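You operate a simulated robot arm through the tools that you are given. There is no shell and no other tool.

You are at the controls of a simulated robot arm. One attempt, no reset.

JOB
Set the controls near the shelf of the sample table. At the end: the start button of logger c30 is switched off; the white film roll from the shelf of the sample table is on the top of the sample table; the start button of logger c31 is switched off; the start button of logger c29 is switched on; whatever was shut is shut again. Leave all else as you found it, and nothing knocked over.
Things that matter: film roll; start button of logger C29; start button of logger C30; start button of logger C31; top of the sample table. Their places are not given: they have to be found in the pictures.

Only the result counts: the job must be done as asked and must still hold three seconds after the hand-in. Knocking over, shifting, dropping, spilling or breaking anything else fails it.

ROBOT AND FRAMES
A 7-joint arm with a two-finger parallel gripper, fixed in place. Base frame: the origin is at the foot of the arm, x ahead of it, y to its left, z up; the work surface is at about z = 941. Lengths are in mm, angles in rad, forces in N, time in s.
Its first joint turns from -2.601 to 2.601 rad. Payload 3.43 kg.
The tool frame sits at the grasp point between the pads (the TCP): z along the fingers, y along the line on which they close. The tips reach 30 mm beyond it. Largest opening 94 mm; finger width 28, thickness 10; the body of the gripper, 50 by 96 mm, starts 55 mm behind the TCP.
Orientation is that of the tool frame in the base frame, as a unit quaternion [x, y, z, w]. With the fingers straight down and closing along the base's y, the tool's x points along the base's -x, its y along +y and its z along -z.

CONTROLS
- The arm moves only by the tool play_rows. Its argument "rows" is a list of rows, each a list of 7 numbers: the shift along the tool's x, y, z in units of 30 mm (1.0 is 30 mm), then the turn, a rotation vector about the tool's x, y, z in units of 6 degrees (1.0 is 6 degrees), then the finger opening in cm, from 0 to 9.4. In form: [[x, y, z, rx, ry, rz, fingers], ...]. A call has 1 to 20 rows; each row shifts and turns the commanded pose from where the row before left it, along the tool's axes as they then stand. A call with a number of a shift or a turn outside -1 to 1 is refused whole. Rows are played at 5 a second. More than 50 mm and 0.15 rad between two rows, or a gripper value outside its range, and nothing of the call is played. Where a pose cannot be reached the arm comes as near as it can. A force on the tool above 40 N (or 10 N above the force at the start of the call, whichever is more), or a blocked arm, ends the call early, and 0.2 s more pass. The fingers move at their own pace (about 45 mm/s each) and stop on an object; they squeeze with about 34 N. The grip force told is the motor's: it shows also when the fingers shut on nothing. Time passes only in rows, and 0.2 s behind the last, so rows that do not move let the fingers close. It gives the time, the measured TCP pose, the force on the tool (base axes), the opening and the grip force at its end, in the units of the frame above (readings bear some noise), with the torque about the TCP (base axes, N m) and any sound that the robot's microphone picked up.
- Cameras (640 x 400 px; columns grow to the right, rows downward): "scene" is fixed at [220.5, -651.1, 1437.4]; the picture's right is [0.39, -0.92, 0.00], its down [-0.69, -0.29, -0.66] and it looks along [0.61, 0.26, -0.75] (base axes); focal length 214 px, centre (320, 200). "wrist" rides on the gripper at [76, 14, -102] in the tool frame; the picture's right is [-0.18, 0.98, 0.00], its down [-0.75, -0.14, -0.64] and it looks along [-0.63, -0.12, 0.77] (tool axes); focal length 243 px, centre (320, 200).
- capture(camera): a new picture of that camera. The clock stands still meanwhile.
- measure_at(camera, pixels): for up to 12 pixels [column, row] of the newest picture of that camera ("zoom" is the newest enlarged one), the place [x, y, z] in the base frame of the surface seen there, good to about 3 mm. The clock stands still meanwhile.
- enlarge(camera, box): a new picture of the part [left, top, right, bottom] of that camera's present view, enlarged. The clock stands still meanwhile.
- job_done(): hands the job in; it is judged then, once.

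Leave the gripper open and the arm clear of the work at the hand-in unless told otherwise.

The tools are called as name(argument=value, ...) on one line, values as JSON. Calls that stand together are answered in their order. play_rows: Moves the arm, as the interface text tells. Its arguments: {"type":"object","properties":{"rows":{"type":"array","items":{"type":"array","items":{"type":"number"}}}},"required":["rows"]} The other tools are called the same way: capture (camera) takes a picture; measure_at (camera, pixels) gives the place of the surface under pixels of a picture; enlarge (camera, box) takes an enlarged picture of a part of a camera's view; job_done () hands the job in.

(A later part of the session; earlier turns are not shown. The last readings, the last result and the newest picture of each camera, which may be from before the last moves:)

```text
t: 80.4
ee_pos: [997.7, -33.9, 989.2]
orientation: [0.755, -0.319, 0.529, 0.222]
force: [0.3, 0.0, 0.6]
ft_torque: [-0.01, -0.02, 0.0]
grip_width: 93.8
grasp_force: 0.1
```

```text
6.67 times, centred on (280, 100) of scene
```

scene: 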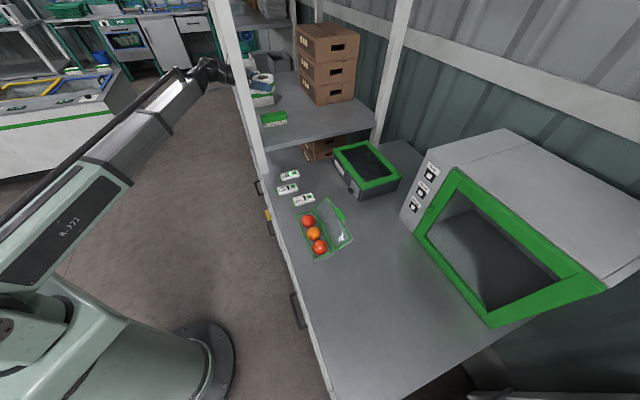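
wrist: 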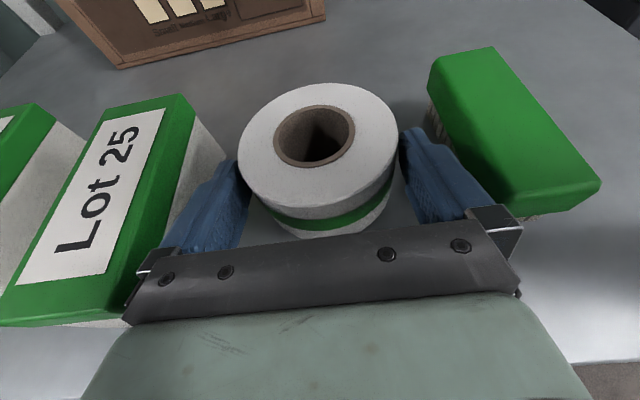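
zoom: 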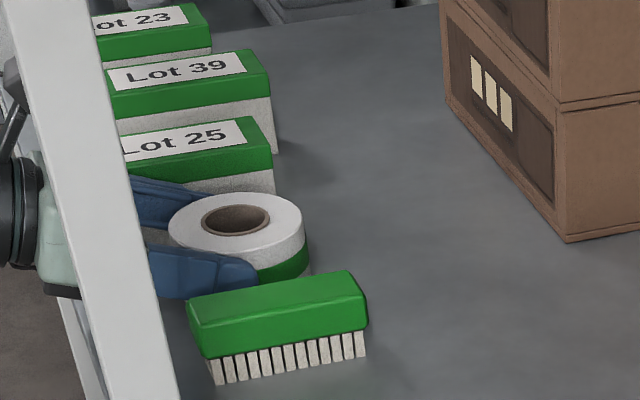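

The roll stays put. I continue backing out by 270 mm into the aisle.

play_rows(rows=[[0, 0, -0.3, 0, 0, 0, 9.4], [0, 0, -0.4, 0, 0, 0, 9.4], [0, 0, -0.6, 0, 0, 0, 9.4], [0, 0, -0.9, 0, 0, 0, 9.4], [0, 0, -0.9, 0, 0, 0, 9.4], [0, 0, -0.9, 0, 0, 0, 9.4], [0, 0, -0.9, 0, 0, 0, 9.4], [0, 0, -0.9, 0, 0, 0, 9.4], [0, 0, -0.9, 0, 0, 0, 9.4], [0, 0, -0.9, 0, 0, 0, 9.4], [0, 0, -0.9, 0, 0, 0, 9.4], [0, 0, -0.5, 0, 0, 0, 9.4], [0, 0, 0, 0, 0, 0, 9.4]])

capture(camera="wrist")

capture(camera="scene")

```text
t: 83.2
ee_pos: [819.5, 146.7, 1082.1]
orientation: [0.754, -0.319, 0.529, 0.223]
force: [-0.1, -0.5, -0.9]
ft_torque: [-0.04, 0.03, -0.02]
grip_width: 94.3
grasp_force: 0.0
```

```text
taken
```

wrist: 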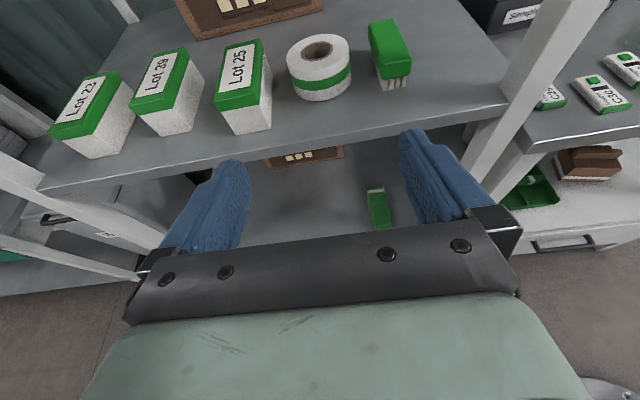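

```text
taken
```

scene: 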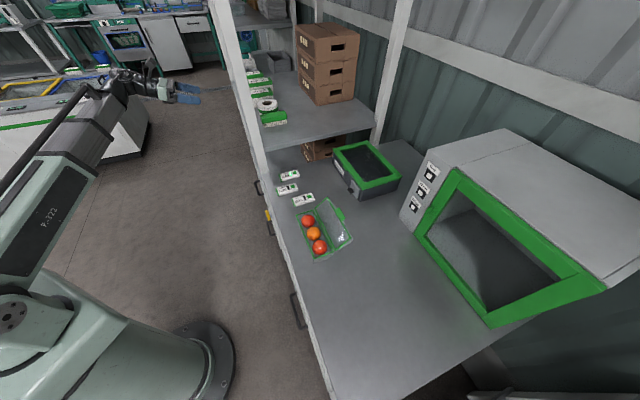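

The roll stands on the rack's top between Lot 25 and the brush. To be sure it is the right one, I want to look under the logger bench for any other roll. I pitch the tool up 25° and turn it 50° to the right, staying in the aisle.

play_rows(rows=[[0, 0, 0, 0, 0.83, 0, 9.4], [0, 0, 0, 0, 0.83, 0, 9.4], [0, 0, 0, 0, 0.83, 0, 9.4], [0, 0, 0, 0, 0.83, 0, 9.4], [0, 0, 0, 0, 0.83, 0, 9.4], [0, 0, 0, -0.83, 0, -0.073, 9.4], [0, 0, 0, -0.83, 0, -0.073, 9.4], [0, 0, 0, -0.83, 0, -0.073, 9.4], [0, 0, 0, -0.83, 0, -0.073, 9.4], [0, 0, 0, -0.83, 0, -0.073, 9.4], [0, 0, 0, -0.83, 0, -0.073, 9.4], [0, 0, 0, -0.83, 0, -0.073, 9.4], [0, 0, 0, -0.83, 0, -0.073, 9.4], [0, 0, 0, -0.83, 0, -0.073, 9.4], [0, 0, 0, -0.83, 0, -0.073, 9.4], [0, 0, 0, 0, 0, 0, 9.4]])

capture(camera="wrist")

capture(camera="scene")

```text
t: 86.6
ee_pos: [824.5, 138.8, 1082.7]
orientation: [0.467, -0.487, 0.509, 0.533]
force: [0.4, -0.3, 0.0]
ft_torque: [0.0, 0.02, 0.0]
grip_width: 93.8
grasp_force: 0.1
out of reach, approached as far as the arm can: row 15
```

```text
taken
```

wrist: 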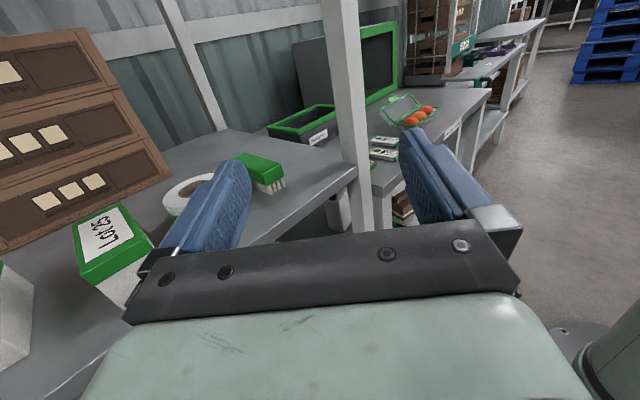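

```text
taken
```

scene: 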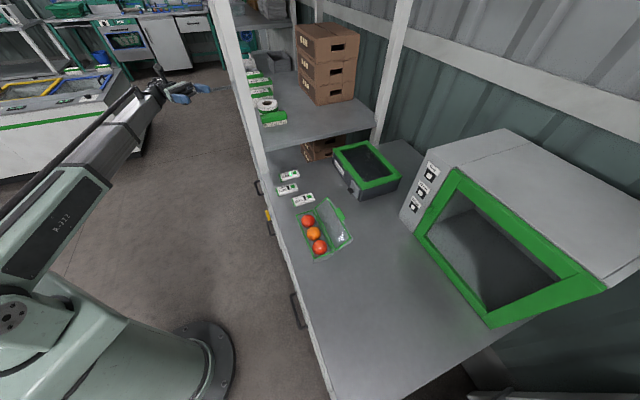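

I see along the benches. I now lower the tool by about 330 mm in the aisle to look under the logger bench.

play_rows(rows=[[-0.9, 0, 0, 0, 0, 0, 9.4], [-0.9, 0, 0, 0, 0, 0, 9.4], [-0.9, 0, 0, 0, 0, 0, 9.4], [-0.9, 0, 0, 0, 0, 0, 9.4], [-0.9, 0, 0, 0, 0, 0, 9.4], [-0.9, 0, 0, 0, 0, 0, 9.4], [-0.9, 0, 0, 0, 0, 0, 9.4], [-0.9, 0, 0, 0, 0, 0, 9.4], [-0.9, 0, 0, 0, 0, 0, 9.4], [-0.9, 0, 0, 0, 0, 0, 9.4], [-0.9, 0, 0, 0, 0, 0, 9.4], [-0.9, 0, 0, 0, 0, 0, 9.4], [0, 0, 0, 0, 0, 0, 9.4]])

capture(camera="wrist")

capture(camera="scene")

```text
t: 89.4
ee_pos: [821.0, 109.0, 761.2]
orientation: [0.467, -0.488, 0.509, 0.534]
force: [0.8, 0.3, 0.6]
ft_torque: [0.0, 0.02, 0.01]
grip_width: 93.7
grasp_force: 0.1
```

```text
taken
```

wrist: 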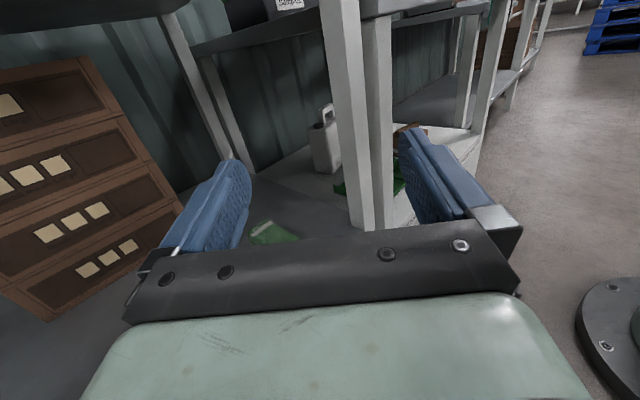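

```text
taken
```

scene: 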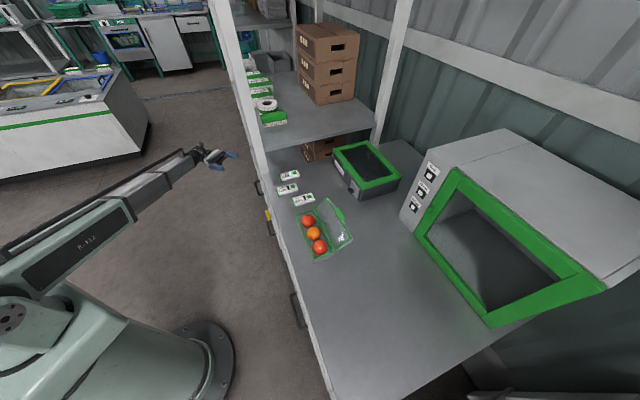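

I can see under the logger bench: a white case at (325,145), a green tray at (350,190), a brown box. I enlarge this part.

enlarge(camera="wrist", box=[270, 60, 510, 235])

measure_at(camera="wrist", pixels=[[325, 145], [350, 190], [320, 180], [445, 140], [400, 130], [430, 110], [470, 60], [520, 80], [460, 150], [300, 160]])

```text
2.29 times, centred on (390, 148) of wrist
```

zoom: 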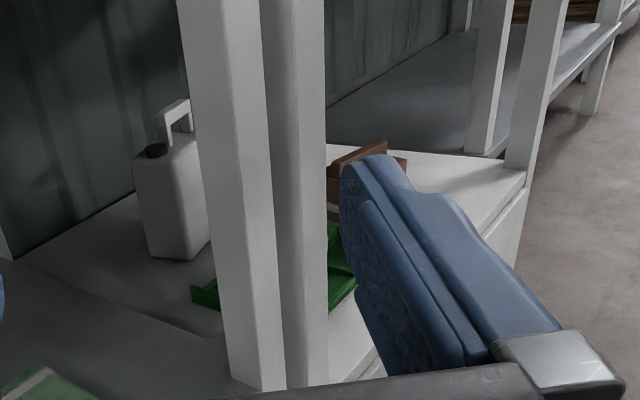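

```text
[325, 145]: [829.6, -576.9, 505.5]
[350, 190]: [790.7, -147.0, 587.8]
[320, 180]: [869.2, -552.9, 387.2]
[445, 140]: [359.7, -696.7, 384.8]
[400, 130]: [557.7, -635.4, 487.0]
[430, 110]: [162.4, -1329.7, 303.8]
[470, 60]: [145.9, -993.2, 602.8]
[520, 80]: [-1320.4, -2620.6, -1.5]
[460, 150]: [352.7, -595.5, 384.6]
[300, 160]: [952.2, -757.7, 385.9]
```

Under the logger bench there are only a canister, a green tray and a brown box; no other roll. So the roll I moved was the one on the shelf of the sample table. I move the arm a further 120 mm away from the rack and take final check pictures.

play_rows(rows=[[0, 0.8, 0, 0, 0, 0, 9.4], [0, 0.8, 0, 0, 0, 0, 9.4], [0, 0.8, 0, 0, 0, 0, 9.4], [0, 0.8, 0, 0, 0, 0, 9.4], [0, 0.8, 0, 0, 0, 0, 9.4], [0, 0, 0, 0, 0, 0, 9.4]])

enlarge(camera="scene", box=[230, 60, 390, 160])

enlarge(camera="scene", box=[250, 150, 378, 230])

capture(camera="wrist")

```text
t: 90.8
ee_pos: [713.4, 85.2, 757.8]
orientation: [0.471, -0.486, 0.511, 0.53]
force: [-0.4, 0.0, -0.2]
ft_torque: [-0.04, -0.01, -0.02]
grip_width: 94.1
grasp_force: 0.1
out of reach, approached as far as the arm can: row 3, 4, 5
```

```text
4.00 times, centred on (310, 110) of scene
```

zoom: 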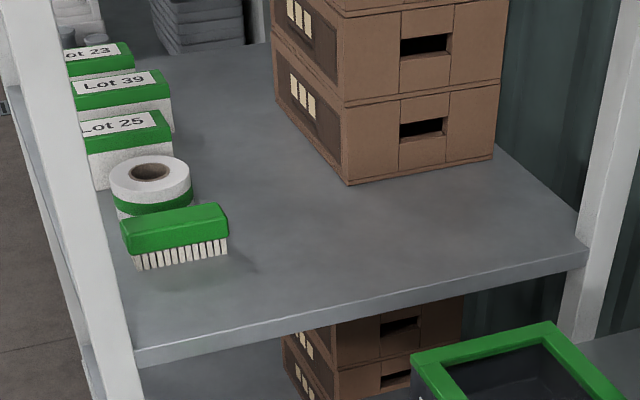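

```text
5.00 times, centred on (314, 190) of scene
```

zoom: 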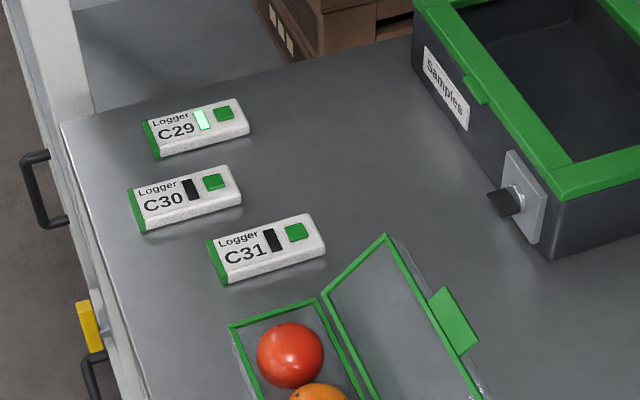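

```text
taken
```

wrist: 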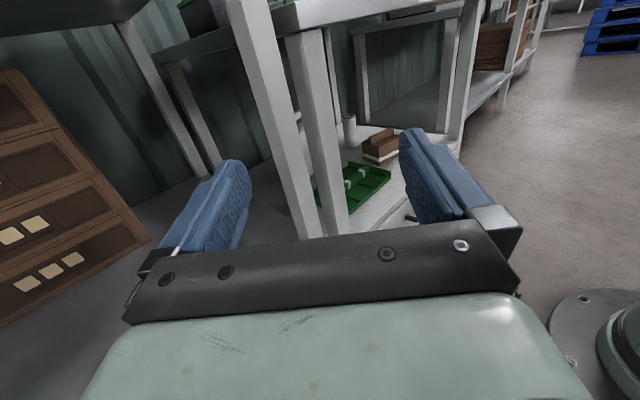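

Something new: at wrist pixel (350,128), under the logger bench, stands a white cylinder. I enlarge and measure it.

enlarge(camera="wrist", box=[310, 90, 430, 165])

measure_at(camera="wrist", pixels=[[350, 128], [349, 118], [350, 143], [344, 130], [356, 130], [380, 145], [365, 180], [349, 113]])

```text
5.33 times, centred on (370, 128) of wrist
```

zoom: 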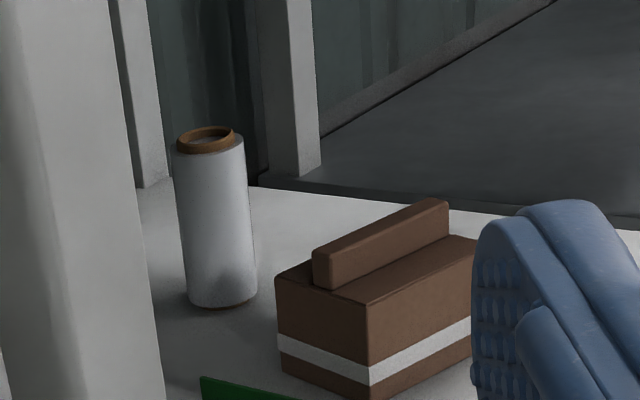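

```text
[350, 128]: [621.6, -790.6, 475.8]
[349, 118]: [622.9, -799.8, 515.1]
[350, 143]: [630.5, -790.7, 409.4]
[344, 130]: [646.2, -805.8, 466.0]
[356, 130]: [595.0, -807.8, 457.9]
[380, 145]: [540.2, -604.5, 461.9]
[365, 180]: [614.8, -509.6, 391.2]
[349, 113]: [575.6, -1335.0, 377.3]
```

This changes the picture: the thing under the logger bench is a white film roll wound on a brown cardboard core, standing on that bench's shelf (z about 387) at about (622,−798). The logger bench (with the "Samples" case) is the sample table, the robot stands centred in front of it, and what I moved is a tape roll with a green band (92 mm wide, barely graspable) — the wrong object. I must put that tape roll back exactly where it was: shelf at z=500, centre (1206.5,134), with the tool in the same orientation as when I picked it up. First I rise back up in the aisle.

play_rows(rows=[[0.85, -0.113, -0.092, 0, 0, 0, 9.4], [0.85, -0.113, -0.092, 0, 0, 0, 9.4], [0.85, -0.113, -0.092, 0, 0, 0, 9.4], [0.85, -0.113, -0.092, 0, 0, 0, 9.4], [0.85, -0.113, -0.092, 0, 0, 0, 9.4], [0.85, -0.113, -0.092, 0, 0, 0, 9.4], [0.85, -0.113, -0.092, 0, 0, 0, 9.4], [0.85, -0.113, -0.092, 0, 0, 0, 9.4], [0.85, -0.113, -0.092, 0, 0, 0, 9.4], [0.85, -0.113, -0.092, 0, 0, 0, 9.4], [0.85, -0.113, -0.092, 0, 0, 0, 9.4], [0.85, -0.113, -0.092, 0, 0, 0, 9.4], [0.85, -0.113, -0.092, 0, 0, 0, 9.4], [0, 0, 0, 0, 0, 0, 9.4]])

capture(camera="wrist")

```text
t: 93.8
ee_pos: [772.5, 125.5, 1085.8]
orientation: [0.47, -0.485, 0.512, 0.532]
force: [-0.3, -0.3, -0.4]
ft_torque: [-0.03, 0.05, -0.01]
grip_width: 93.9
grasp_force: 0.0
out of reach, approached as far as the arm can: row 1, 2, 4, 5, 7, 9
```

```text
taken
```

wrist: 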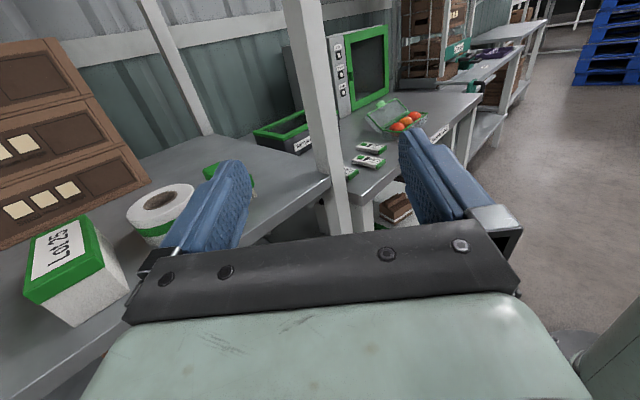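

I turn the tool back 46° to the left and pitch it down 25° to regain the orientation used for the release.

play_rows(rows=[[0, 0, 0, 0.764, 0, 0.064, 9.4], [0, 0, 0, 0.764, 0, 0.064, 9.4], [0, 0, 0, 0.764, 0, 0.064, 9.4], [0, 0, 0, 0.764, 0, 0.064, 9.4], [0, 0, 0, 0.764, 0, 0.064, 9.4], [0, 0, 0, 0.764, 0, 0.064, 9.4], [0, 0, 0, 0.764, 0, 0.064, 9.4], [0, 0, 0, 0.764, 0, 0.064, 9.4], [0, 0, 0, 0.764, 0, 0.064, 9.4], [0, 0, 0, 0.764, 0, 0.064, 9.4], [0, 0, 0, 0, -0.83, 0, 9.4], [0, 0, 0, 0, -0.83, 0, 9.4], [0, 0, 0, 0, -0.83, 0, 9.4], [0, 0, 0, 0, -0.83, 0, 9.4], [0, 0, 0, 0, -0.83, 0, 9.4], [0, 0, 0, 0, 0, 0, 9.4]])

capture(camera="wrist")

```text
t: 97.2
ee_pos: [772.1, 124.7, 1085.5]
orientation: [0.754, -0.322, 0.526, 0.228]
force: [-0.3, 0.1, 0.1]
ft_torque: [-0.02, -0.02, 0.0]
grip_width: 94.0
grasp_force: 0.1
```

```text
taken
```

wrist: 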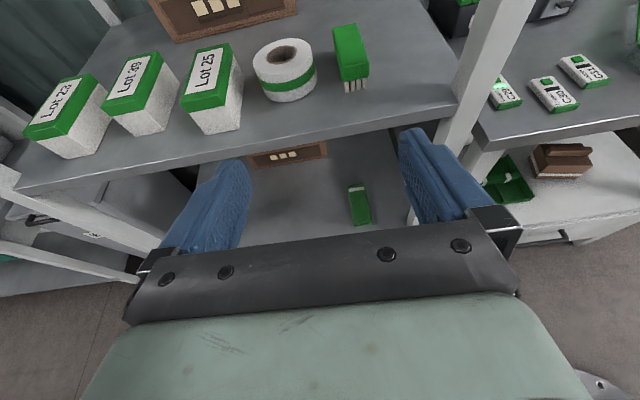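

The orientation is restored. I measure the tape roll on the top again (rim around (284,60)).

enlarge(camera="wrist", box=[244, 30, 324, 110])

```text
5.00 times, centred on (284, 70) of wrist
```

zoom: 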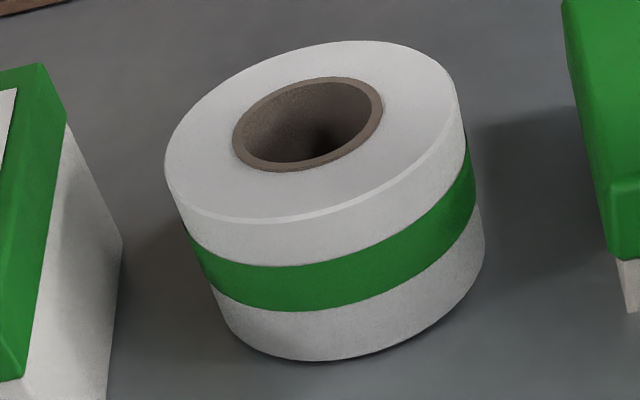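

measure_at(camera="zoom", pixels=[[172, 165], [448, 95], [350, 46], [265, 215], [237, 138], [378, 105], [318, 80], [295, 168], [210, 100], [400, 180], [215, 210], [420, 60]])

```text
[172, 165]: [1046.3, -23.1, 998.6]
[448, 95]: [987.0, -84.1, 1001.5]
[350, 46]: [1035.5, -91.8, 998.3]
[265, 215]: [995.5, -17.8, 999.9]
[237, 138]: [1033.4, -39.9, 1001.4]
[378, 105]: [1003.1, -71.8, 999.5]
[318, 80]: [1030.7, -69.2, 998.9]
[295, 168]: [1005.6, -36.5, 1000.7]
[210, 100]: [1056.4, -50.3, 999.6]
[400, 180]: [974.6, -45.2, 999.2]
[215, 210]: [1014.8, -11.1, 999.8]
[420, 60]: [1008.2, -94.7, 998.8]
```

The tape roll's centre is about (1016,−53), as expected. I go to a pre-grasp point 110 mm behind it: (942,25,1019).

play_rows(rows=[[0.01, -0.205, 0.744, 0, 0, 0, 9.4], [0.01, -0.205, 0.744, 0, 0, 0, 9.4], [0.01, -0.205, 0.744, 0, 0, 0, 9.4], [0.01, -0.205, 0.744, 0, 0, 0, 9.4], [0.01, -0.205, 0.744, 0, 0, 0, 9.4], [0.01, -0.205, 0.744, 0, 0, 0, 9.4], [0.01, -0.205, 0.744, 0, 0, 0, 9.4], [0.01, -0.205, 0.744, 0, 0, 0, 9.4], [0.01, -0.205, 0.744, 0, 0, 0, 9.4], [0, 0, 0, 0, 0, 0, 9.4]])

capture(camera="wrist")

```text
t: 99.4
ee_pos: [943.7, 26.6, 1018.8]
orientation: [0.753, -0.323, 0.526, 0.229]
force: [-0.4, -0.2, -0.3]
ft_torque: [0.01, 0.02, 0.04]
grip_width: 94.0
grasp_force: 0.0
```

```text
taken
```

wrist: 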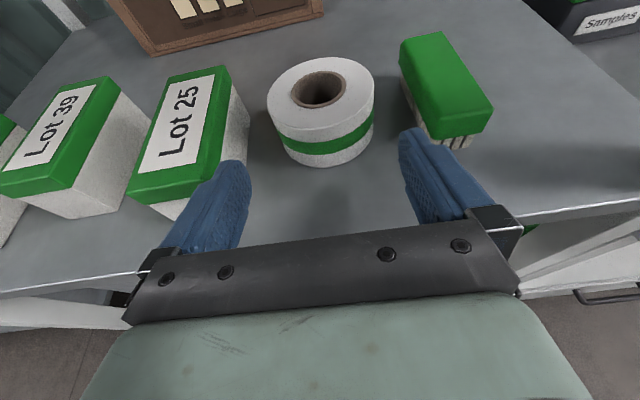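

The view matches the earlier pre-grasp picture. I check the lateral alignment by measuring the rim and the finger faces.

measure_at(camera="wrist", pixels=[[270, 102], [371, 85], [293, 95], [344, 85], [322, 73], [316, 107], [285, 75], [360, 115], [248, 185], [415, 190], [235, 215], [425, 210]])

```text
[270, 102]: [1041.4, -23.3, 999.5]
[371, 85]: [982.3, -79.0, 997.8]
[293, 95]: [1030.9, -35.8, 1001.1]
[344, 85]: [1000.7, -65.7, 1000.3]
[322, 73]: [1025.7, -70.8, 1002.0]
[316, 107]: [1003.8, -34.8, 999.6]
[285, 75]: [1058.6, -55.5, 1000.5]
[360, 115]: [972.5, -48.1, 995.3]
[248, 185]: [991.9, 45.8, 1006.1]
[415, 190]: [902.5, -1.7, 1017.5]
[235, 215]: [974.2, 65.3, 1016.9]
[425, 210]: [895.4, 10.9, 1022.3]
```

The roll sits 2.4 mm to the tool's +y side. I correct and advance 50 mm, then the remaining 60 mm slowly.

play_rows(rows=[[0, 0.08, 0, 0, 0, 0, 9.4], [0, 0, 0.333, 0, 0, 0, 9.4], [0, 0, 0.333, 0, 0, 0, 9.4], [0, 0, 0.333, 0, 0, 0, 9.4], [0, 0, 0.333, 0, 0, 0, 9.4], [0, 0, 0.333, 0, 0, 0, 9.4], [0, 0, 0, 0, 0, 0, 9.4]])

capture(camera="wrist")

measure_at(camera="wrist", pixels=[[252, 130], [379, 110], [283, 120], [346, 108], [320, 92], [306, 136], [265, 100], [372, 140], [243, 200], [418, 195]])

```text
t: 101.0
ee_pos: [973.8, -12.0, 1004.0]
orientation: [0.754, -0.323, 0.525, 0.228]
force: [0.5, 0.4, 0.1]
ft_torque: [-0.02, 0.01, 0.02]
grip_width: 94.2
grasp_force: 0.1
```

```text
taken
```

wrist: 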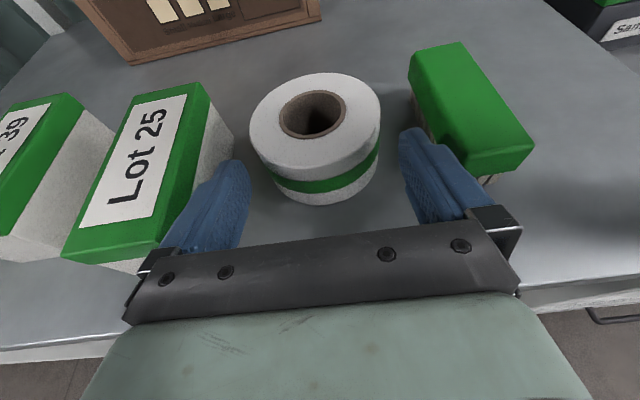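

```text
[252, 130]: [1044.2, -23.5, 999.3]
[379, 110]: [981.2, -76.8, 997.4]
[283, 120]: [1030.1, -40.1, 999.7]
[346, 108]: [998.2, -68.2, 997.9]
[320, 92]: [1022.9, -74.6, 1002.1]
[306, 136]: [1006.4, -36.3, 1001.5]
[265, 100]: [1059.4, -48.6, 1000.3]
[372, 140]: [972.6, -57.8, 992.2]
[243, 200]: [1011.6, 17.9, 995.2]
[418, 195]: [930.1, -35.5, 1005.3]
```

Aligned within a millimetre. I advance the last 59 mm.

play_rows(rows=[[0, 0, 0.245, 0, 0, 0, 9.4], [0, 0, 0.245, 0, 0, 0, 9.4], [0, 0, 0.245, 0, 0, 0, 9.4], [0, 0, 0.245, 0, 0, 0, 9.4], [0, 0, 0.245, 0, 0, 0, 9.4], [0, 0, 0.245, 0, 0, 0, 9.4], [0, 0, 0.245, 0, 0, 0, 9.4], [0, 0, 0.245, 0, 0, 0, 9.4], [0, 0, 0, 0, 0, 0, 9.4]])

capture(camera="wrist")

```text
t: 103.0
ee_pos: [1010.3, -50.6, 981.8]
orientation: [0.753, -0.323, 0.525, 0.228]
force: [-0.3, 0.2, -0.3]
ft_torque: [-0.01, 0.01, -0.02]
grip_width: 93.9
grasp_force: 0.1
```

```text
taken
```

wrist: 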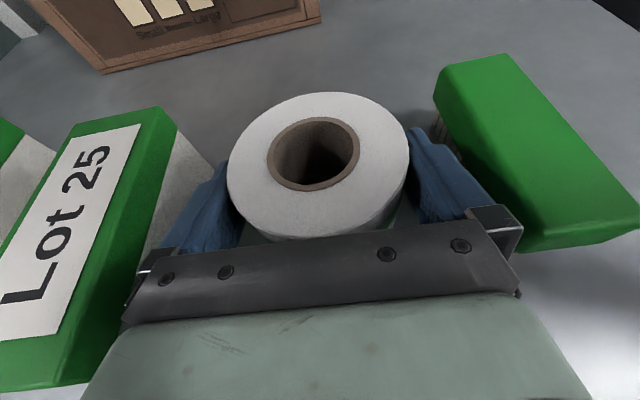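

The roll appears 3–4 px farther than at release (about 2 mm). I advance 2 mm more and close the fingers.

play_rows(rows=[[0, 0, 0.07, 0, 0, 0, 9.4], [0, 0, 0, 0, 0, 0, 9.4], [0, 0, 0, 0, 0, 0, 7], [0, 0, 0, 0, 0, 0, 7], [0, 0, 0, 0, 0, 0, 7], [0, 0, 0, 0, 0, 0, 7]])

capture(camera="wrist")

```text
t: 104.4
ee_pos: [1012.1, -51.7, 980.5]
orientation: [0.753, -0.323, 0.525, 0.228]
force: [-0.4, -1.0, 0.2]
ft_torque: [0.02, -0.01, 0.0]
grip_width: 92.0
grasp_force: 33.7
```

```text
taken
```

wrist: 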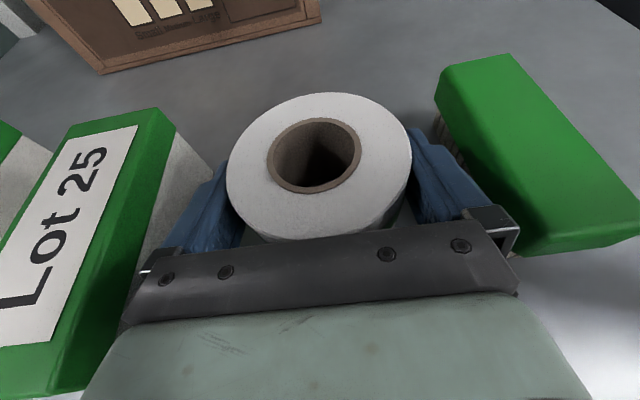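

The tape roll is gripped again (92.0 mm). I lift it straight up by 105 mm.

play_rows(rows=[[0.1, 0, -0.0366, 0, 0, 0, 7], [0.3, 0, -0.11, 0, 0, 0, 7], [0.6, 0, -0.22, 0, 0, 0, 7], [0.7, 0, -0.256, 0, 0, 0, 7], [0.7, 0, -0.256, 0, 0, 0, 7], [0.6, 0, -0.22, 0, 0, 0, 7], [0.3, 0, -0.11, 0, 0, 0, 7], [0, 0, 0, 0, 0, 0, 7]])

enlarge(camera="scene", box=[230, 60, 326, 140])

```text
t: 106.2
ee_pos: [1011.0, -50.9, 1087.5]
orientation: [0.754, -0.322, 0.525, 0.228]
force: [-0.2, 0.1, -2.1]
ft_torque: [0.0, 0.01, 0.01]
grip_width: 92.0
grasp_force: 34.1
```

```text
5.00 times, centred on (278, 100) of scene
```

zoom: 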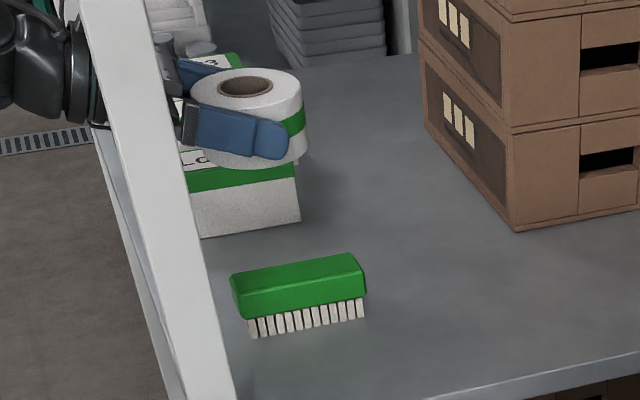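

The roll is up; brush and Lot boxes are untouched. I back out into the aisle to about (821,137) and turn the tool back 45.9° to the left.

play_rows(rows=[[-0.153, 0.0135, -0.42, 0, 0, 0, 7], [-0.306, 0.027, -0.837, 0, 0, 0, 7], [-0.306, 0.027, -0.837, 0, 0, 0, 7], [-0.306, 0.027, -0.837, 0, 0, 0, 7], [-0.306, 0.027, -0.837, 0, 0, 0, 7], [-0.306, 0.027, -0.837, 0, 0, 0, 7], [-0.306, 0.027, -0.837, 0, 0, 0, 7], [-0.306, 0.027, -0.837, 0, 0, 0, 7], [-0.306, 0.027, -0.837, 0, 0, 0, 7], [-0.306, 0.027, -0.837, 0, 0, 0, 7], [-0.153, 0.0135, -0.42, 0, 0, 0, 7], [0, 0, 0, 0, 0, 0, 7]])

play_rows(rows=[[0, 0, 0, 0.718, 0.003, -0.263, 7], [0, 0, 0, 0.718, 0.003, -0.263, 7], [0, 0, 0, 0.718, 0.003, -0.263, 7], [0, 0, 0, 0.718, 0.003, -0.263, 7], [0, 0, 0, 0.718, 0.003, -0.263, 7], [0, 0, 0, 0.718, 0.003, -0.263, 7], [0, 0, 0, 0.718, 0.003, -0.263, 7], [0, 0, 0, 0.718, 0.003, -0.263, 7], [0, 0, 0, 0.718, 0.003, -0.263, 7], [0, 0, 0, 0.718, 0.003, -0.263, 7], [0, 0, 0, 0, 0, 0, 7]])

capture(camera="scene")

```text
t: 108.8
ee_pos: [821.1, 136.2, 1086.6]
orientation: [0.754, -0.323, 0.526, 0.228]
force: [0.1, 0.5, -2.0]
ft_torque: [-0.01, 0.0, 0.01]
grip_width: 91.8
grasp_force: 34.3
```

```text
t: 111.2
ee_pos: [824.0, 136.9, 1086.7]
orientation: [0.819, -0.002, 0.573, 0.005]
force: [-0.8, -0.4, -2.5]
ft_torque: [-0.01, 0.02, 0.02]
grip_width: 91.9
grasp_force: 34.2
```

```text
taken
```

scene: 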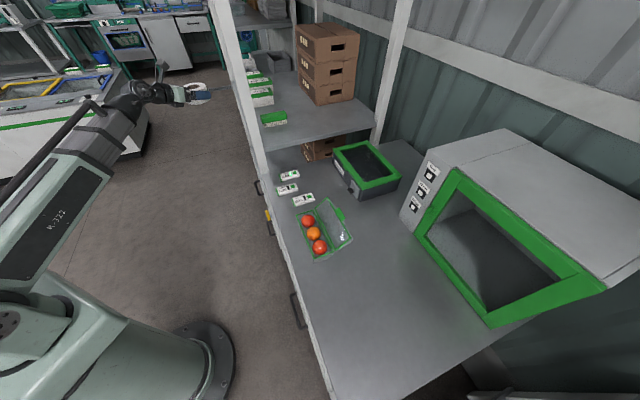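

The orientation matches the original one. I lower the roll in the aisle to about z 656.

play_rows(rows=[[-0.42, 0, 0.155, 0, 0, 0, 7], [-0.842, 0, 0.309, 0, 0, 0, 7], [-0.842, 0, 0.309, 0, 0, 0, 7], [-0.842, 0, 0.309, 0, 0, 0, 7], [-0.842, 0, 0.309, 0, 0, 0, 7], [-0.842, 0, 0.309, 0, 0, 0, 7], [-0.842, 0, 0.309, 0, 0, 0, 7], [-0.842, 0, 0.309, 0, 0, 0, 7], [-0.842, 0, 0.309, 0, 0, 0, 7], [-0.842, 0, 0.309, 0, 0, 0, 7], [-0.842, 0, 0.309, 0, 0, 0, 7], [-0.842, 0, 0.309, 0, 0, 0, 7], [-0.842, 0, 0.309, 0, 0, 0, 7], [-0.842, 0, 0.309, 0, 0, 0, 7], [-0.842, 0, 0.309, 0, 0, 0, 7], [-0.842, 0, 0.309, 0, 0, 0, 7], [-0.42, 0, 0.155, 0, 0, 0, 7], [0, 0, 0, 0, 0, 0, 7]])

capture(camera="wrist")

```text
t: 115.0
ee_pos: [823.0, 136.6, 656.1]
orientation: [0.82, -0.003, 0.573, 0.005]
force: [-0.2, 0.1, -2.0]
ft_torque: [-0.03, -0.01, 0.0]
grip_width: 92.2
grasp_force: 33.8
```

```text
taken
```

wrist: 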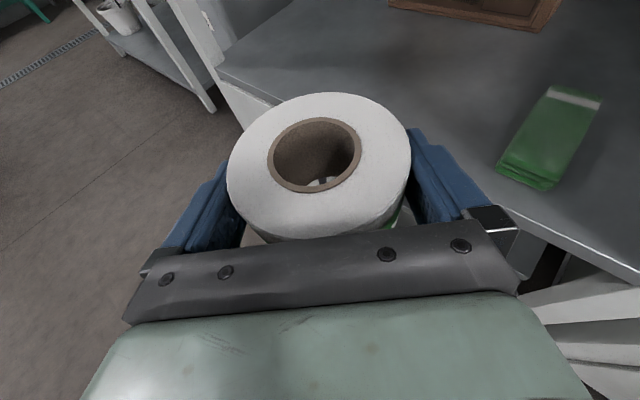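

The roll is in the aisle in front of its shelf. I carry it in along the same line to about (1202.5,133.8,556), some 25 mm above its shelf.

play_rows(rows=[[0.043, -0.002, 0.47, 0, 0, 0, 7], [0.0864, -0.0043, 0.93, 0, 0, 0, 7], [0.0864, -0.0043, 0.93, 0, 0, 0, 7], [0.0864, -0.0043, 0.93, 0, 0, 0, 7], [0.0864, -0.0043, 0.93, 0, 0, 0, 7], [0.0864, -0.0043, 0.93, 0, 0, 0, 7], [0.0864, -0.0043, 0.93, 0, 0, 0, 7], [0.0864, -0.0043, 0.93, 0, 0, 0, 7], [0.0864, -0.0043, 0.93, 0, 0, 0, 7], [0.0864, -0.0043, 0.93, 0, 0, 0, 7], [0.0864, -0.0043, 0.93, 0, 0, 0, 7], [0.0864, -0.0043, 0.93, 0, 0, 0, 7], [0.0864, -0.0043, 0.93, 0, 0, 0, 7], [0.0864, -0.0043, 0.93, 0, 0, 0, 7], [0.043, -0.002, 0.47, 0, 0, 0, 7], [0, 0, 0, 0, 0, 0, 7]])

capture(camera="wrist")

```text
t: 118.4
ee_pos: [1201.9, 132.2, 554.0]
orientation: [0.82, -0.002, 0.573, 0.005]
force: [0.3, -0.9, -2.5]
ft_torque: [-0.02, -0.01, 0.01]
grip_width: 91.9
grasp_force: 33.8
```

```text
taken
```

wrist: 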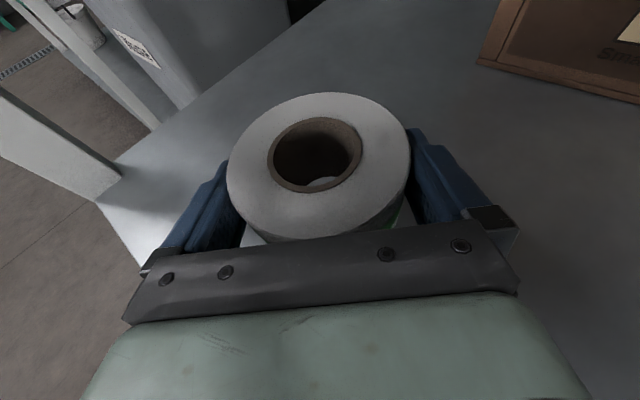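

I measure the held roll's centre against the original (1206.5,134).

measure_at(camera="wrist", pixels=[[266, 158], [362, 146], [317, 117], [311, 193], [230, 170], [408, 145], [330, 94], [245, 130], [400, 180], [255, 215], [380, 112], [290, 102]])

```text
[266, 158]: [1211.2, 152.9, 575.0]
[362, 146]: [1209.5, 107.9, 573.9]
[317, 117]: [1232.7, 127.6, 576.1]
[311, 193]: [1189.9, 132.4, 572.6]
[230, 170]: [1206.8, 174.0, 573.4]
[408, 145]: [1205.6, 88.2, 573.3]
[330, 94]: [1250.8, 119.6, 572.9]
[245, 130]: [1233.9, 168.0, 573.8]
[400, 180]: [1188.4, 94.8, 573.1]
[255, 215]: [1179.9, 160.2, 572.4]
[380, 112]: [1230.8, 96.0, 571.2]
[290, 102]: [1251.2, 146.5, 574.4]
```

The two estimates differ by about 3 mm, so I take a few repeated pose readings to average out the noise.

play_rows(rows=[[0, 0, 0, 0, 0, 0, 7]])

play_rows(rows=[[0, 0, 0, 0, 0, 0, 7]])

play_rows(rows=[[0, 0, 0, 0, 0, 0, 7]])

play_rows(rows=[[0, 0, 0, 0, 0, 0, 7]])

measure_at(camera="wrist", pixels=[[267, 158], [361, 146], [317, 118], [311, 192], [231, 170], [407, 145], [330, 95], [246, 130], [399, 180], [256, 215], [379, 113], [291, 103]])

```text
t: 118.8
ee_pos: [1202.4, 131.6, 555.0]
orientation: [0.819, -0.004, 0.573, 0.006]
force: [0.3, 0.6, -2.0]
ft_torque: [-0.01, 0.04, 0.01]
grip_width: 91.9
grasp_force: 33.4
```

```text
t: 119.2
ee_pos: [1202.0, 130.2, 554.8]
orientation: [0.82, -0.003, 0.573, 0.005]
force: [0.5, -0.2, -2.0]
ft_torque: [0.04, 0.0, -0.02]
grip_width: 92.0
grasp_force: 33.9
```

```text
t: 119.6
ee_pos: [1201.7, 132.3, 554.8]
orientation: [0.819, -0.003, 0.573, 0.005]
force: [-0.2, 0.6, -2.6]
ft_torque: [0.02, -0.01, 0.0]
grip_width: 91.8
grasp_force: 33.7
```

```text
t: 120.0
ee_pos: [1202.9, 131.1, 555.4]
orientation: [0.82, -0.003, 0.573, 0.006]
force: [-0.4, -0.2, -2.3]
ft_torque: [0.02, 0.04, -0.02]
grip_width: 92.2
grasp_force: 33.7
```

```text
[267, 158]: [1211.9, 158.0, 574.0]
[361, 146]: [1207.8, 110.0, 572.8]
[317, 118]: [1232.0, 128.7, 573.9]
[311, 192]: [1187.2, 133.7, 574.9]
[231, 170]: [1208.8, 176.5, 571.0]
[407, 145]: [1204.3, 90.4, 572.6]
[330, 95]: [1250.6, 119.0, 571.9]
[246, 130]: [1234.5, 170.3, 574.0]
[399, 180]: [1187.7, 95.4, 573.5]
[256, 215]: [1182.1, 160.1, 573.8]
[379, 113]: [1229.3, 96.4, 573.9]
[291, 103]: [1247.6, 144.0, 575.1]
```

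Averaged, the roll is about 2 mm too far toward −y and 1 mm too far in x. I correct that and lower it 21 mm, then in small steps to contact.

play_rows(rows=[[-0.01, -0.067, -0.03, 0, 0, 0, 7], [-0.16, 0, 0.058, 0, 0, 0, 7], [-0.16, 0, 0.058, 0, 0, 0, 7], [-0.16, 0, 0.058, 0, 0, 0, 7], [-0.16, 0, 0.058, 0, 0, 0, 7], [0, 0, 0, 0, 0, 0, 7]])

play_rows(rows=[[-0.022, 0, 0.008, 0, 0, 0, 7], [-0.022, 0, 0.008, 0, 0, 0, 7], [0, 0, 0, 0, 0, 0, 7]])

```text
t: 121.4
ee_pos: [1201.6, 133.7, 533.3]
orientation: [0.819, -0.003, 0.573, 0.006]
force: [0.2, -0.8, -1.5]
ft_torque: [0.0, 0.04, -0.02]
grip_width: 91.8
grasp_force: 34.0
```

```text
t: 122.2
ee_pos: [1201.9, 133.0, 533.4]
orientation: [0.82, -0.003, 0.572, 0.006]
force: [-0.2, 0.0, -1.8]
ft_torque: [0.0, 0.03, 0.0]
grip_width: 91.8
grasp_force: 34.0
```

Still hanging (about −2 N). I go on in 0.7 mm steps.

play_rows(rows=[[-0.022, 0, 0.008, 0, 0, 0, 7], [-0.022, 0, 0.008, 0, 0, 0, 7], [0, 0, 0, 0, 0, 0, 7]])

```text
t: 123.0
ee_pos: [1200.9, 133.3, 531.8]
orientation: [0.82, -0.003, 0.573, 0.005]
force: [-0.1, 0.2, -2.0]
ft_torque: [0.0, -0.02, 0.0]
grip_width: 91.9
grasp_force: 34.0
```

play_rows(rows=[[-0.022, 0, 0.008, 0, 0, 0, 7], [-0.022, 0, 0.008, 0, 0, 0, 7], [0, 0, 0, 0, 0, 0, 7]])

capture(camera="wrist")

```text
t: 123.8
ee_pos: [1202.1, 134.9, 531.0]
orientation: [0.819, -0.004, 0.574, 0.006]
force: [-1.6, -1.2, 6.5]
ft_torque: [0.21, -0.21, -0.01]
grip_width: 92.0
grasp_force: 33.8
```

```text
taken
```

wrist: 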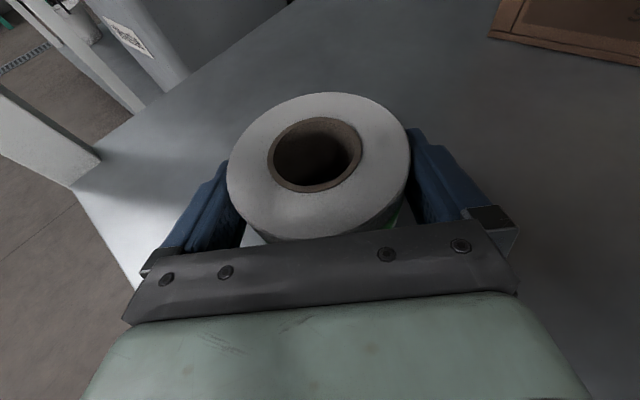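

Touchdown (+6.5 N). The background (carton corner at (490,38), panel corner at (100,157)) coincides with the picture at the original grasp, so the place is right to 1–2 mm. I open the fingers.

play_rows(rows=[[0, 0, 0, 0, 0, 0, 9.4], [0, 0, 0, 0, 0, 0, 9.4], [0, 0, 0, 0, 0, 0, 9.4]])

play_rows(rows=[[0, 0, -0.1, 0, 0, 0, 9.4], [0, 0, -0.2, 0, 0, 0, 9.4], [0, 0, -0.25, 0, 0, 0, 9.4], [0, 0, -0.25, 0, 0, 0, 9.4], [0, 0, 0, 0, 0, 0, 9.4]])

capture(camera="wrist")

```text
t: 124.6
ee_pos: [1202.6, 133.8, 529.4]
orientation: [0.82, -0.003, 0.573, 0.006]
force: [-0.8, -0.2, 0.9]
ft_torque: [0.02, 0.0, 0.04]
grip_width: 94.1
grasp_force: 0.1
```

```text
t: 125.8
ee_pos: [1179.6, 134.2, 538.7]
orientation: [0.82, -0.003, 0.573, 0.006]
force: [0.4, -0.9, 1.3]
ft_torque: [0.01, 0.02, 0.02]
grip_width: 94.2
grasp_force: 0.1
```

```text
taken
```

wrist: 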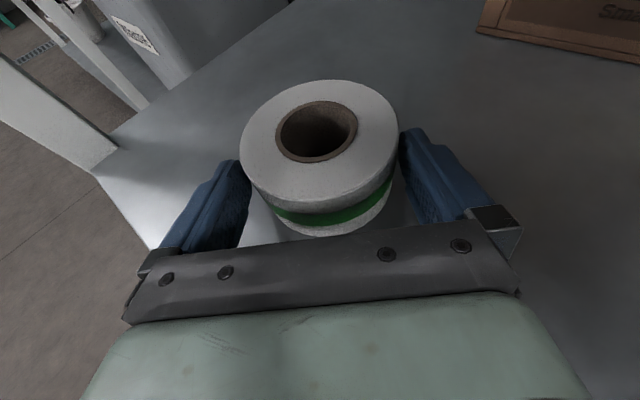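

The roll stays put. I back out to the point where I had measured it originally (TCP about (1148.6,133,550.6)) to compare.

play_rows(rows=[[0, 0, -0.35, 0, 0, 0, 9.4], [0, 0, -0.37, 0, 0, 0, 9.4], [0, 0, -0.38, 0, 0, 0, 9.4], [0, 0, 0, 0, 0, 0, 9.4]])

capture(camera="wrist")

measure_at(camera="wrist", pixels=[[252, 130], [379, 110], [283, 120], [346, 108], [320, 92], [306, 136], [325, 76], [300, 165], [243, 200], [418, 195], [265, 100], [372, 140]])

```text
t: 126.8
ee_pos: [1148.2, 133.5, 549.4]
orientation: [0.82, -0.003, 0.573, 0.005]
force: [-0.6, 0.5, -0.3]
ft_torque: [-0.02, 0.0, 0.02]
grip_width: 94.0
grasp_force: 0.0
```

```text
taken
```

wrist: 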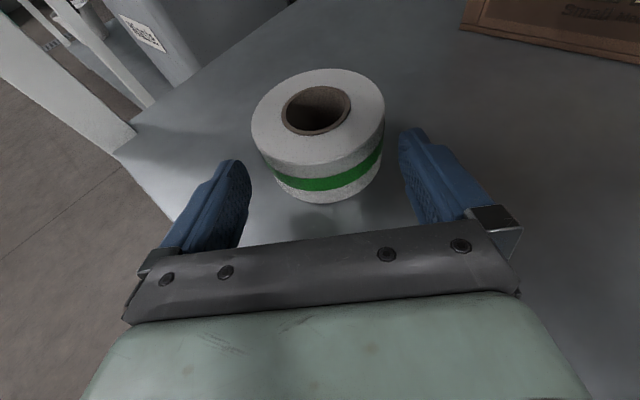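

```text
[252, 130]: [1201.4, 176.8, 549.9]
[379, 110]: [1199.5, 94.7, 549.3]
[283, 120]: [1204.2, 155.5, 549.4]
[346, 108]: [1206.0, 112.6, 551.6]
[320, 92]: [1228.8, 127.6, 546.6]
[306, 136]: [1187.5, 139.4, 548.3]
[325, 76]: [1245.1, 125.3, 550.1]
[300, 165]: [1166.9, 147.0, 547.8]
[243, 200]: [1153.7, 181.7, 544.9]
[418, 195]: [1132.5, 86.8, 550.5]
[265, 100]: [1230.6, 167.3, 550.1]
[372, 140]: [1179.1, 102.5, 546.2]
```

Compared with the first time, the roll seems within about 3 mm of its place. I enlarge and measure the hole once more for a firm number (original hole centre: (1208.2,133.9)).

enlarge(camera="wrist", box=[237, 55, 397, 155])

```text
4.00 times, centred on (317, 105) of wrist
```

zoom: 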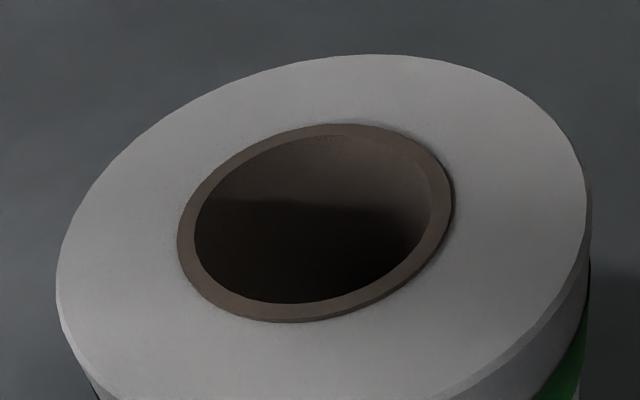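

measure_at(camera="zoom", pixels=[[186, 245], [445, 200], [345, 128], [285, 315], [225, 165], [405, 280], [230, 300], [410, 145], [62, 270], [580, 200], [360, 60], [150, 140]])

```text
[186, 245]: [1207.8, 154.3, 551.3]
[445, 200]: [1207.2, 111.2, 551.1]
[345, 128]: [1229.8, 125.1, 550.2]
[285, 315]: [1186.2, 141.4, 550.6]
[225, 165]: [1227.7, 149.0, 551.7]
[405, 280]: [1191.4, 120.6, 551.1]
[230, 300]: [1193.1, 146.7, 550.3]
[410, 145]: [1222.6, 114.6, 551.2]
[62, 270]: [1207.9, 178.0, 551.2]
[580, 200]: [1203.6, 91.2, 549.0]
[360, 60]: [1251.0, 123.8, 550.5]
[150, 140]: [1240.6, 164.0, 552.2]
```

The hole centre now reads (1208.2,132.9) against (1208.2,133.9) originally: the tape roll is back within about 1–2 mm. I retreat into the aisle.

play_rows(rows=[[0, 0, -0.5, 0, 0, 0, 9.4], [0, 0, -0.95, 0, 0, 0, 9.4], [0, 0, -0.95, 0, 0, 0, 9.4], [0, 0, -0.95, 0, 0, 0, 9.4], [0, 0, -0.95, 0, 0, 0, 9.4], [0, 0, -0.95, 0, 0, 0, 9.4], [0, 0, -0.95, 0, 0, 0, 9.4], [0, 0, -0.95, 0, 0, 0, 9.4], [0, 0, -0.95, 0, 0, 0, 9.4], [0, 0, -0.95, 0, 0, 0, 9.4], [0, 0, -0.95, 0, 0, 0, 9.4], [0, 0, -0.5, 0, 0, 0, 9.4], [0, 0, 0, 0, 0, 0, 9.4]])

capture(camera="wrist")

enlarge(camera="scene", box=[250, 140, 330, 190])

```text
t: 129.6
ee_pos: [851.7, 138.4, 658.7]
orientation: [0.82, -0.003, 0.573, 0.005]
force: [0.1, -0.2, 1.0]
ft_torque: [-0.01, 0.0, -0.02]
grip_width: 94.0
grasp_force: 0.2
```

```text
taken
```

wrist: 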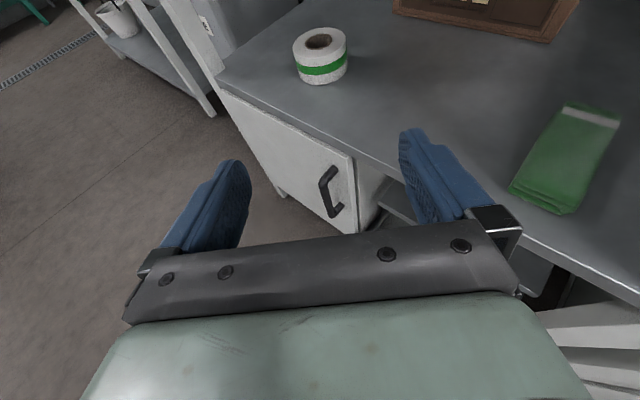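

```text
8.00 times, centred on (290, 165) of scene
```

zoom: 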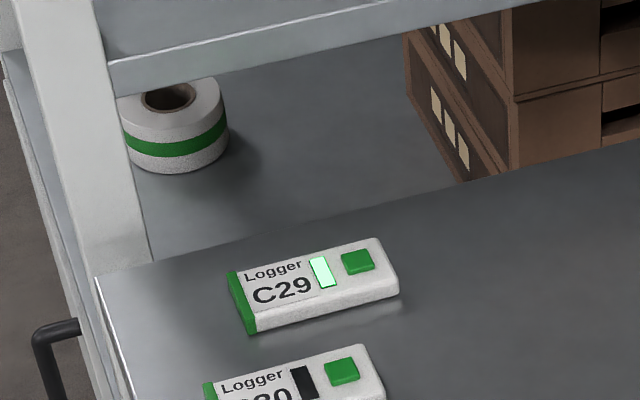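

The tape roll looks the same as at the start. Now for the film roll under the logger bench: I pitch the tool up 25° and turn it 80° to the right in the aisle to look under the bench.

play_rows(rows=[[0, 0, 0, 0, 0.83, 0, 9.4], [0, 0, 0, 0, 0.83, 0, 9.4], [0, 0, 0, 0, 0.83, 0, 9.4], [0, 0, 0, 0, 0.83, 0, 9.4], [0, 0, 0, 0, 0.83, 0, 9.4], [0, 0, 0, -0.9, 0, -0.078, 9.4], [0, 0, 0, -0.9, 0, -0.078, 9.4], [0, 0, 0, -0.9, 0, -0.078, 9.4], [0, 0, 0, -0.9, 0, -0.078, 9.4], [0, 0, 0, -0.9, 0, -0.078, 9.4], [0, 0, 0, -0.9, 0, -0.078, 9.4], [0, 0, 0, -0.9, 0, -0.078, 9.4], [0, 0, 0, -0.9, 0, -0.078, 9.4], [0, 0, 0, -0.9, 0, -0.078, 9.4], [0, 0, 0, -0.9, 0, -0.078, 9.4], [0, 0, 0, -0.9, 0, -0.078, 9.4], [0, 0, 0, -0.9, 0, -0.078, 9.4], [0, 0, 0, -0.9, 0, -0.078, 9.4], [0, 0, 0, -0.9, 0, -0.078, 9.4], [0, 0, 0, 0, 0, 0, 9.4]])

capture(camera="wrist")

capture(camera="scene")

```text
t: 133.8
ee_pos: [852.7, 138.1, 657.5]
orientation: [0.531, -0.415, 0.58, 0.457]
force: [0.0, 0.0, 0.6]
ft_torque: [0.02, 0.05, 0.01]
grip_width: 94.4
grasp_force: 0.2
```

```text
taken
```

wrist: 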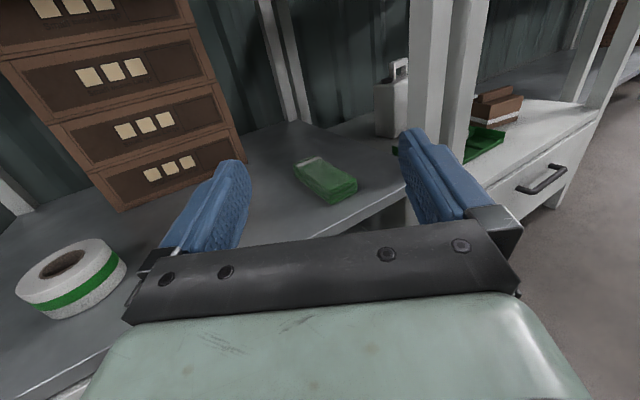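

```text
taken
```

scene: 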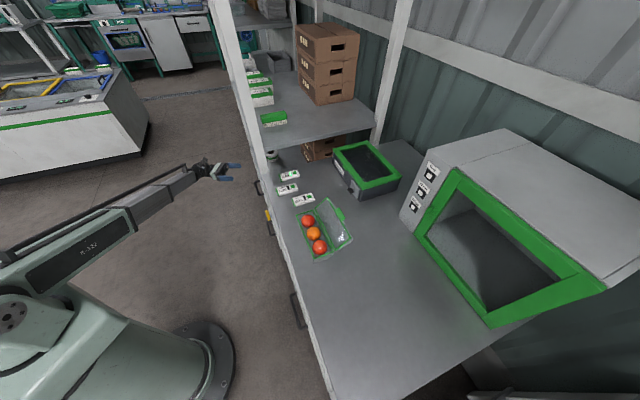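

I see the undershelf beyond the posts: canister, green tray, brown box. I move along the aisle toward the bench (to about (621,−69,700)) for a clear view of the film roll.

play_rows(rows=[[0.076, 0.7625, 0.414, 0, 0, 0, 9.4], [0.076, 0.7625, 0.414, 0, 0, 0, 9.4], [0.076, 0.7625, 0.414, 0, 0, 0, 9.4], [0.076, 0.7625, 0.414, 0, 0, 0, 9.4], [0.076, 0.7625, 0.414, 0, 0, 0, 9.4], [0.076, 0.7625, 0.414, 0, 0, 0, 9.4], [0.076, 0.7625, 0.414, 0, 0, 0, 9.4], [0.076, 0.7625, 0.414, 0, 0, 0, 9.4], [0.076, 0.7625, 0.414, 0, 0, 0, 9.4], [0.076, 0.7625, 0.414, 0, 0, 0, 9.4], [0.076, 0.7625, 0.414, 0, 0, 0, 9.4], [0.076, 0.7625, 0.414, 0, 0, 0, 9.4], [0, 0, 0, 0, 0, 0, 9.4]])

capture(camera="wrist")

capture(camera="scene")

```text
t: 136.6
ee_pos: [616.7, -66.9, 699.9]
orientation: [0.531, -0.416, 0.579, 0.458]
force: [-0.4, 0.5, 0.0]
ft_torque: [0.0, -0.01, 0.03]
grip_width: 94.1
grasp_force: 0.1
```

```text
taken
```

wrist: 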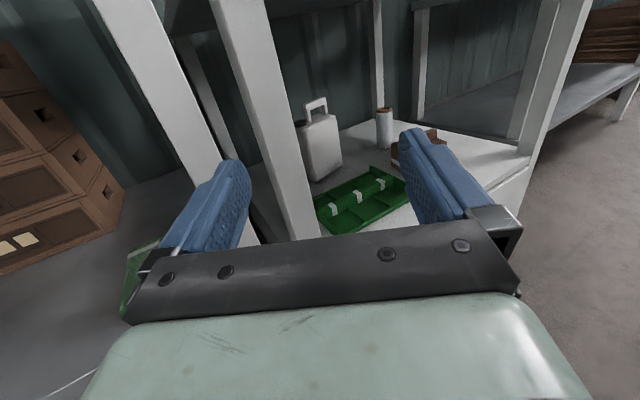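

```text
taken
```

scene: 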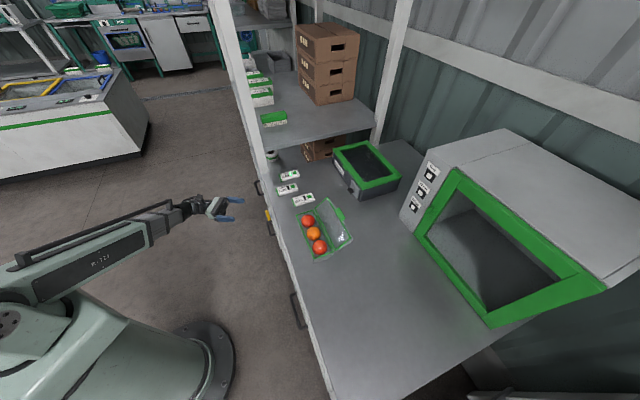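

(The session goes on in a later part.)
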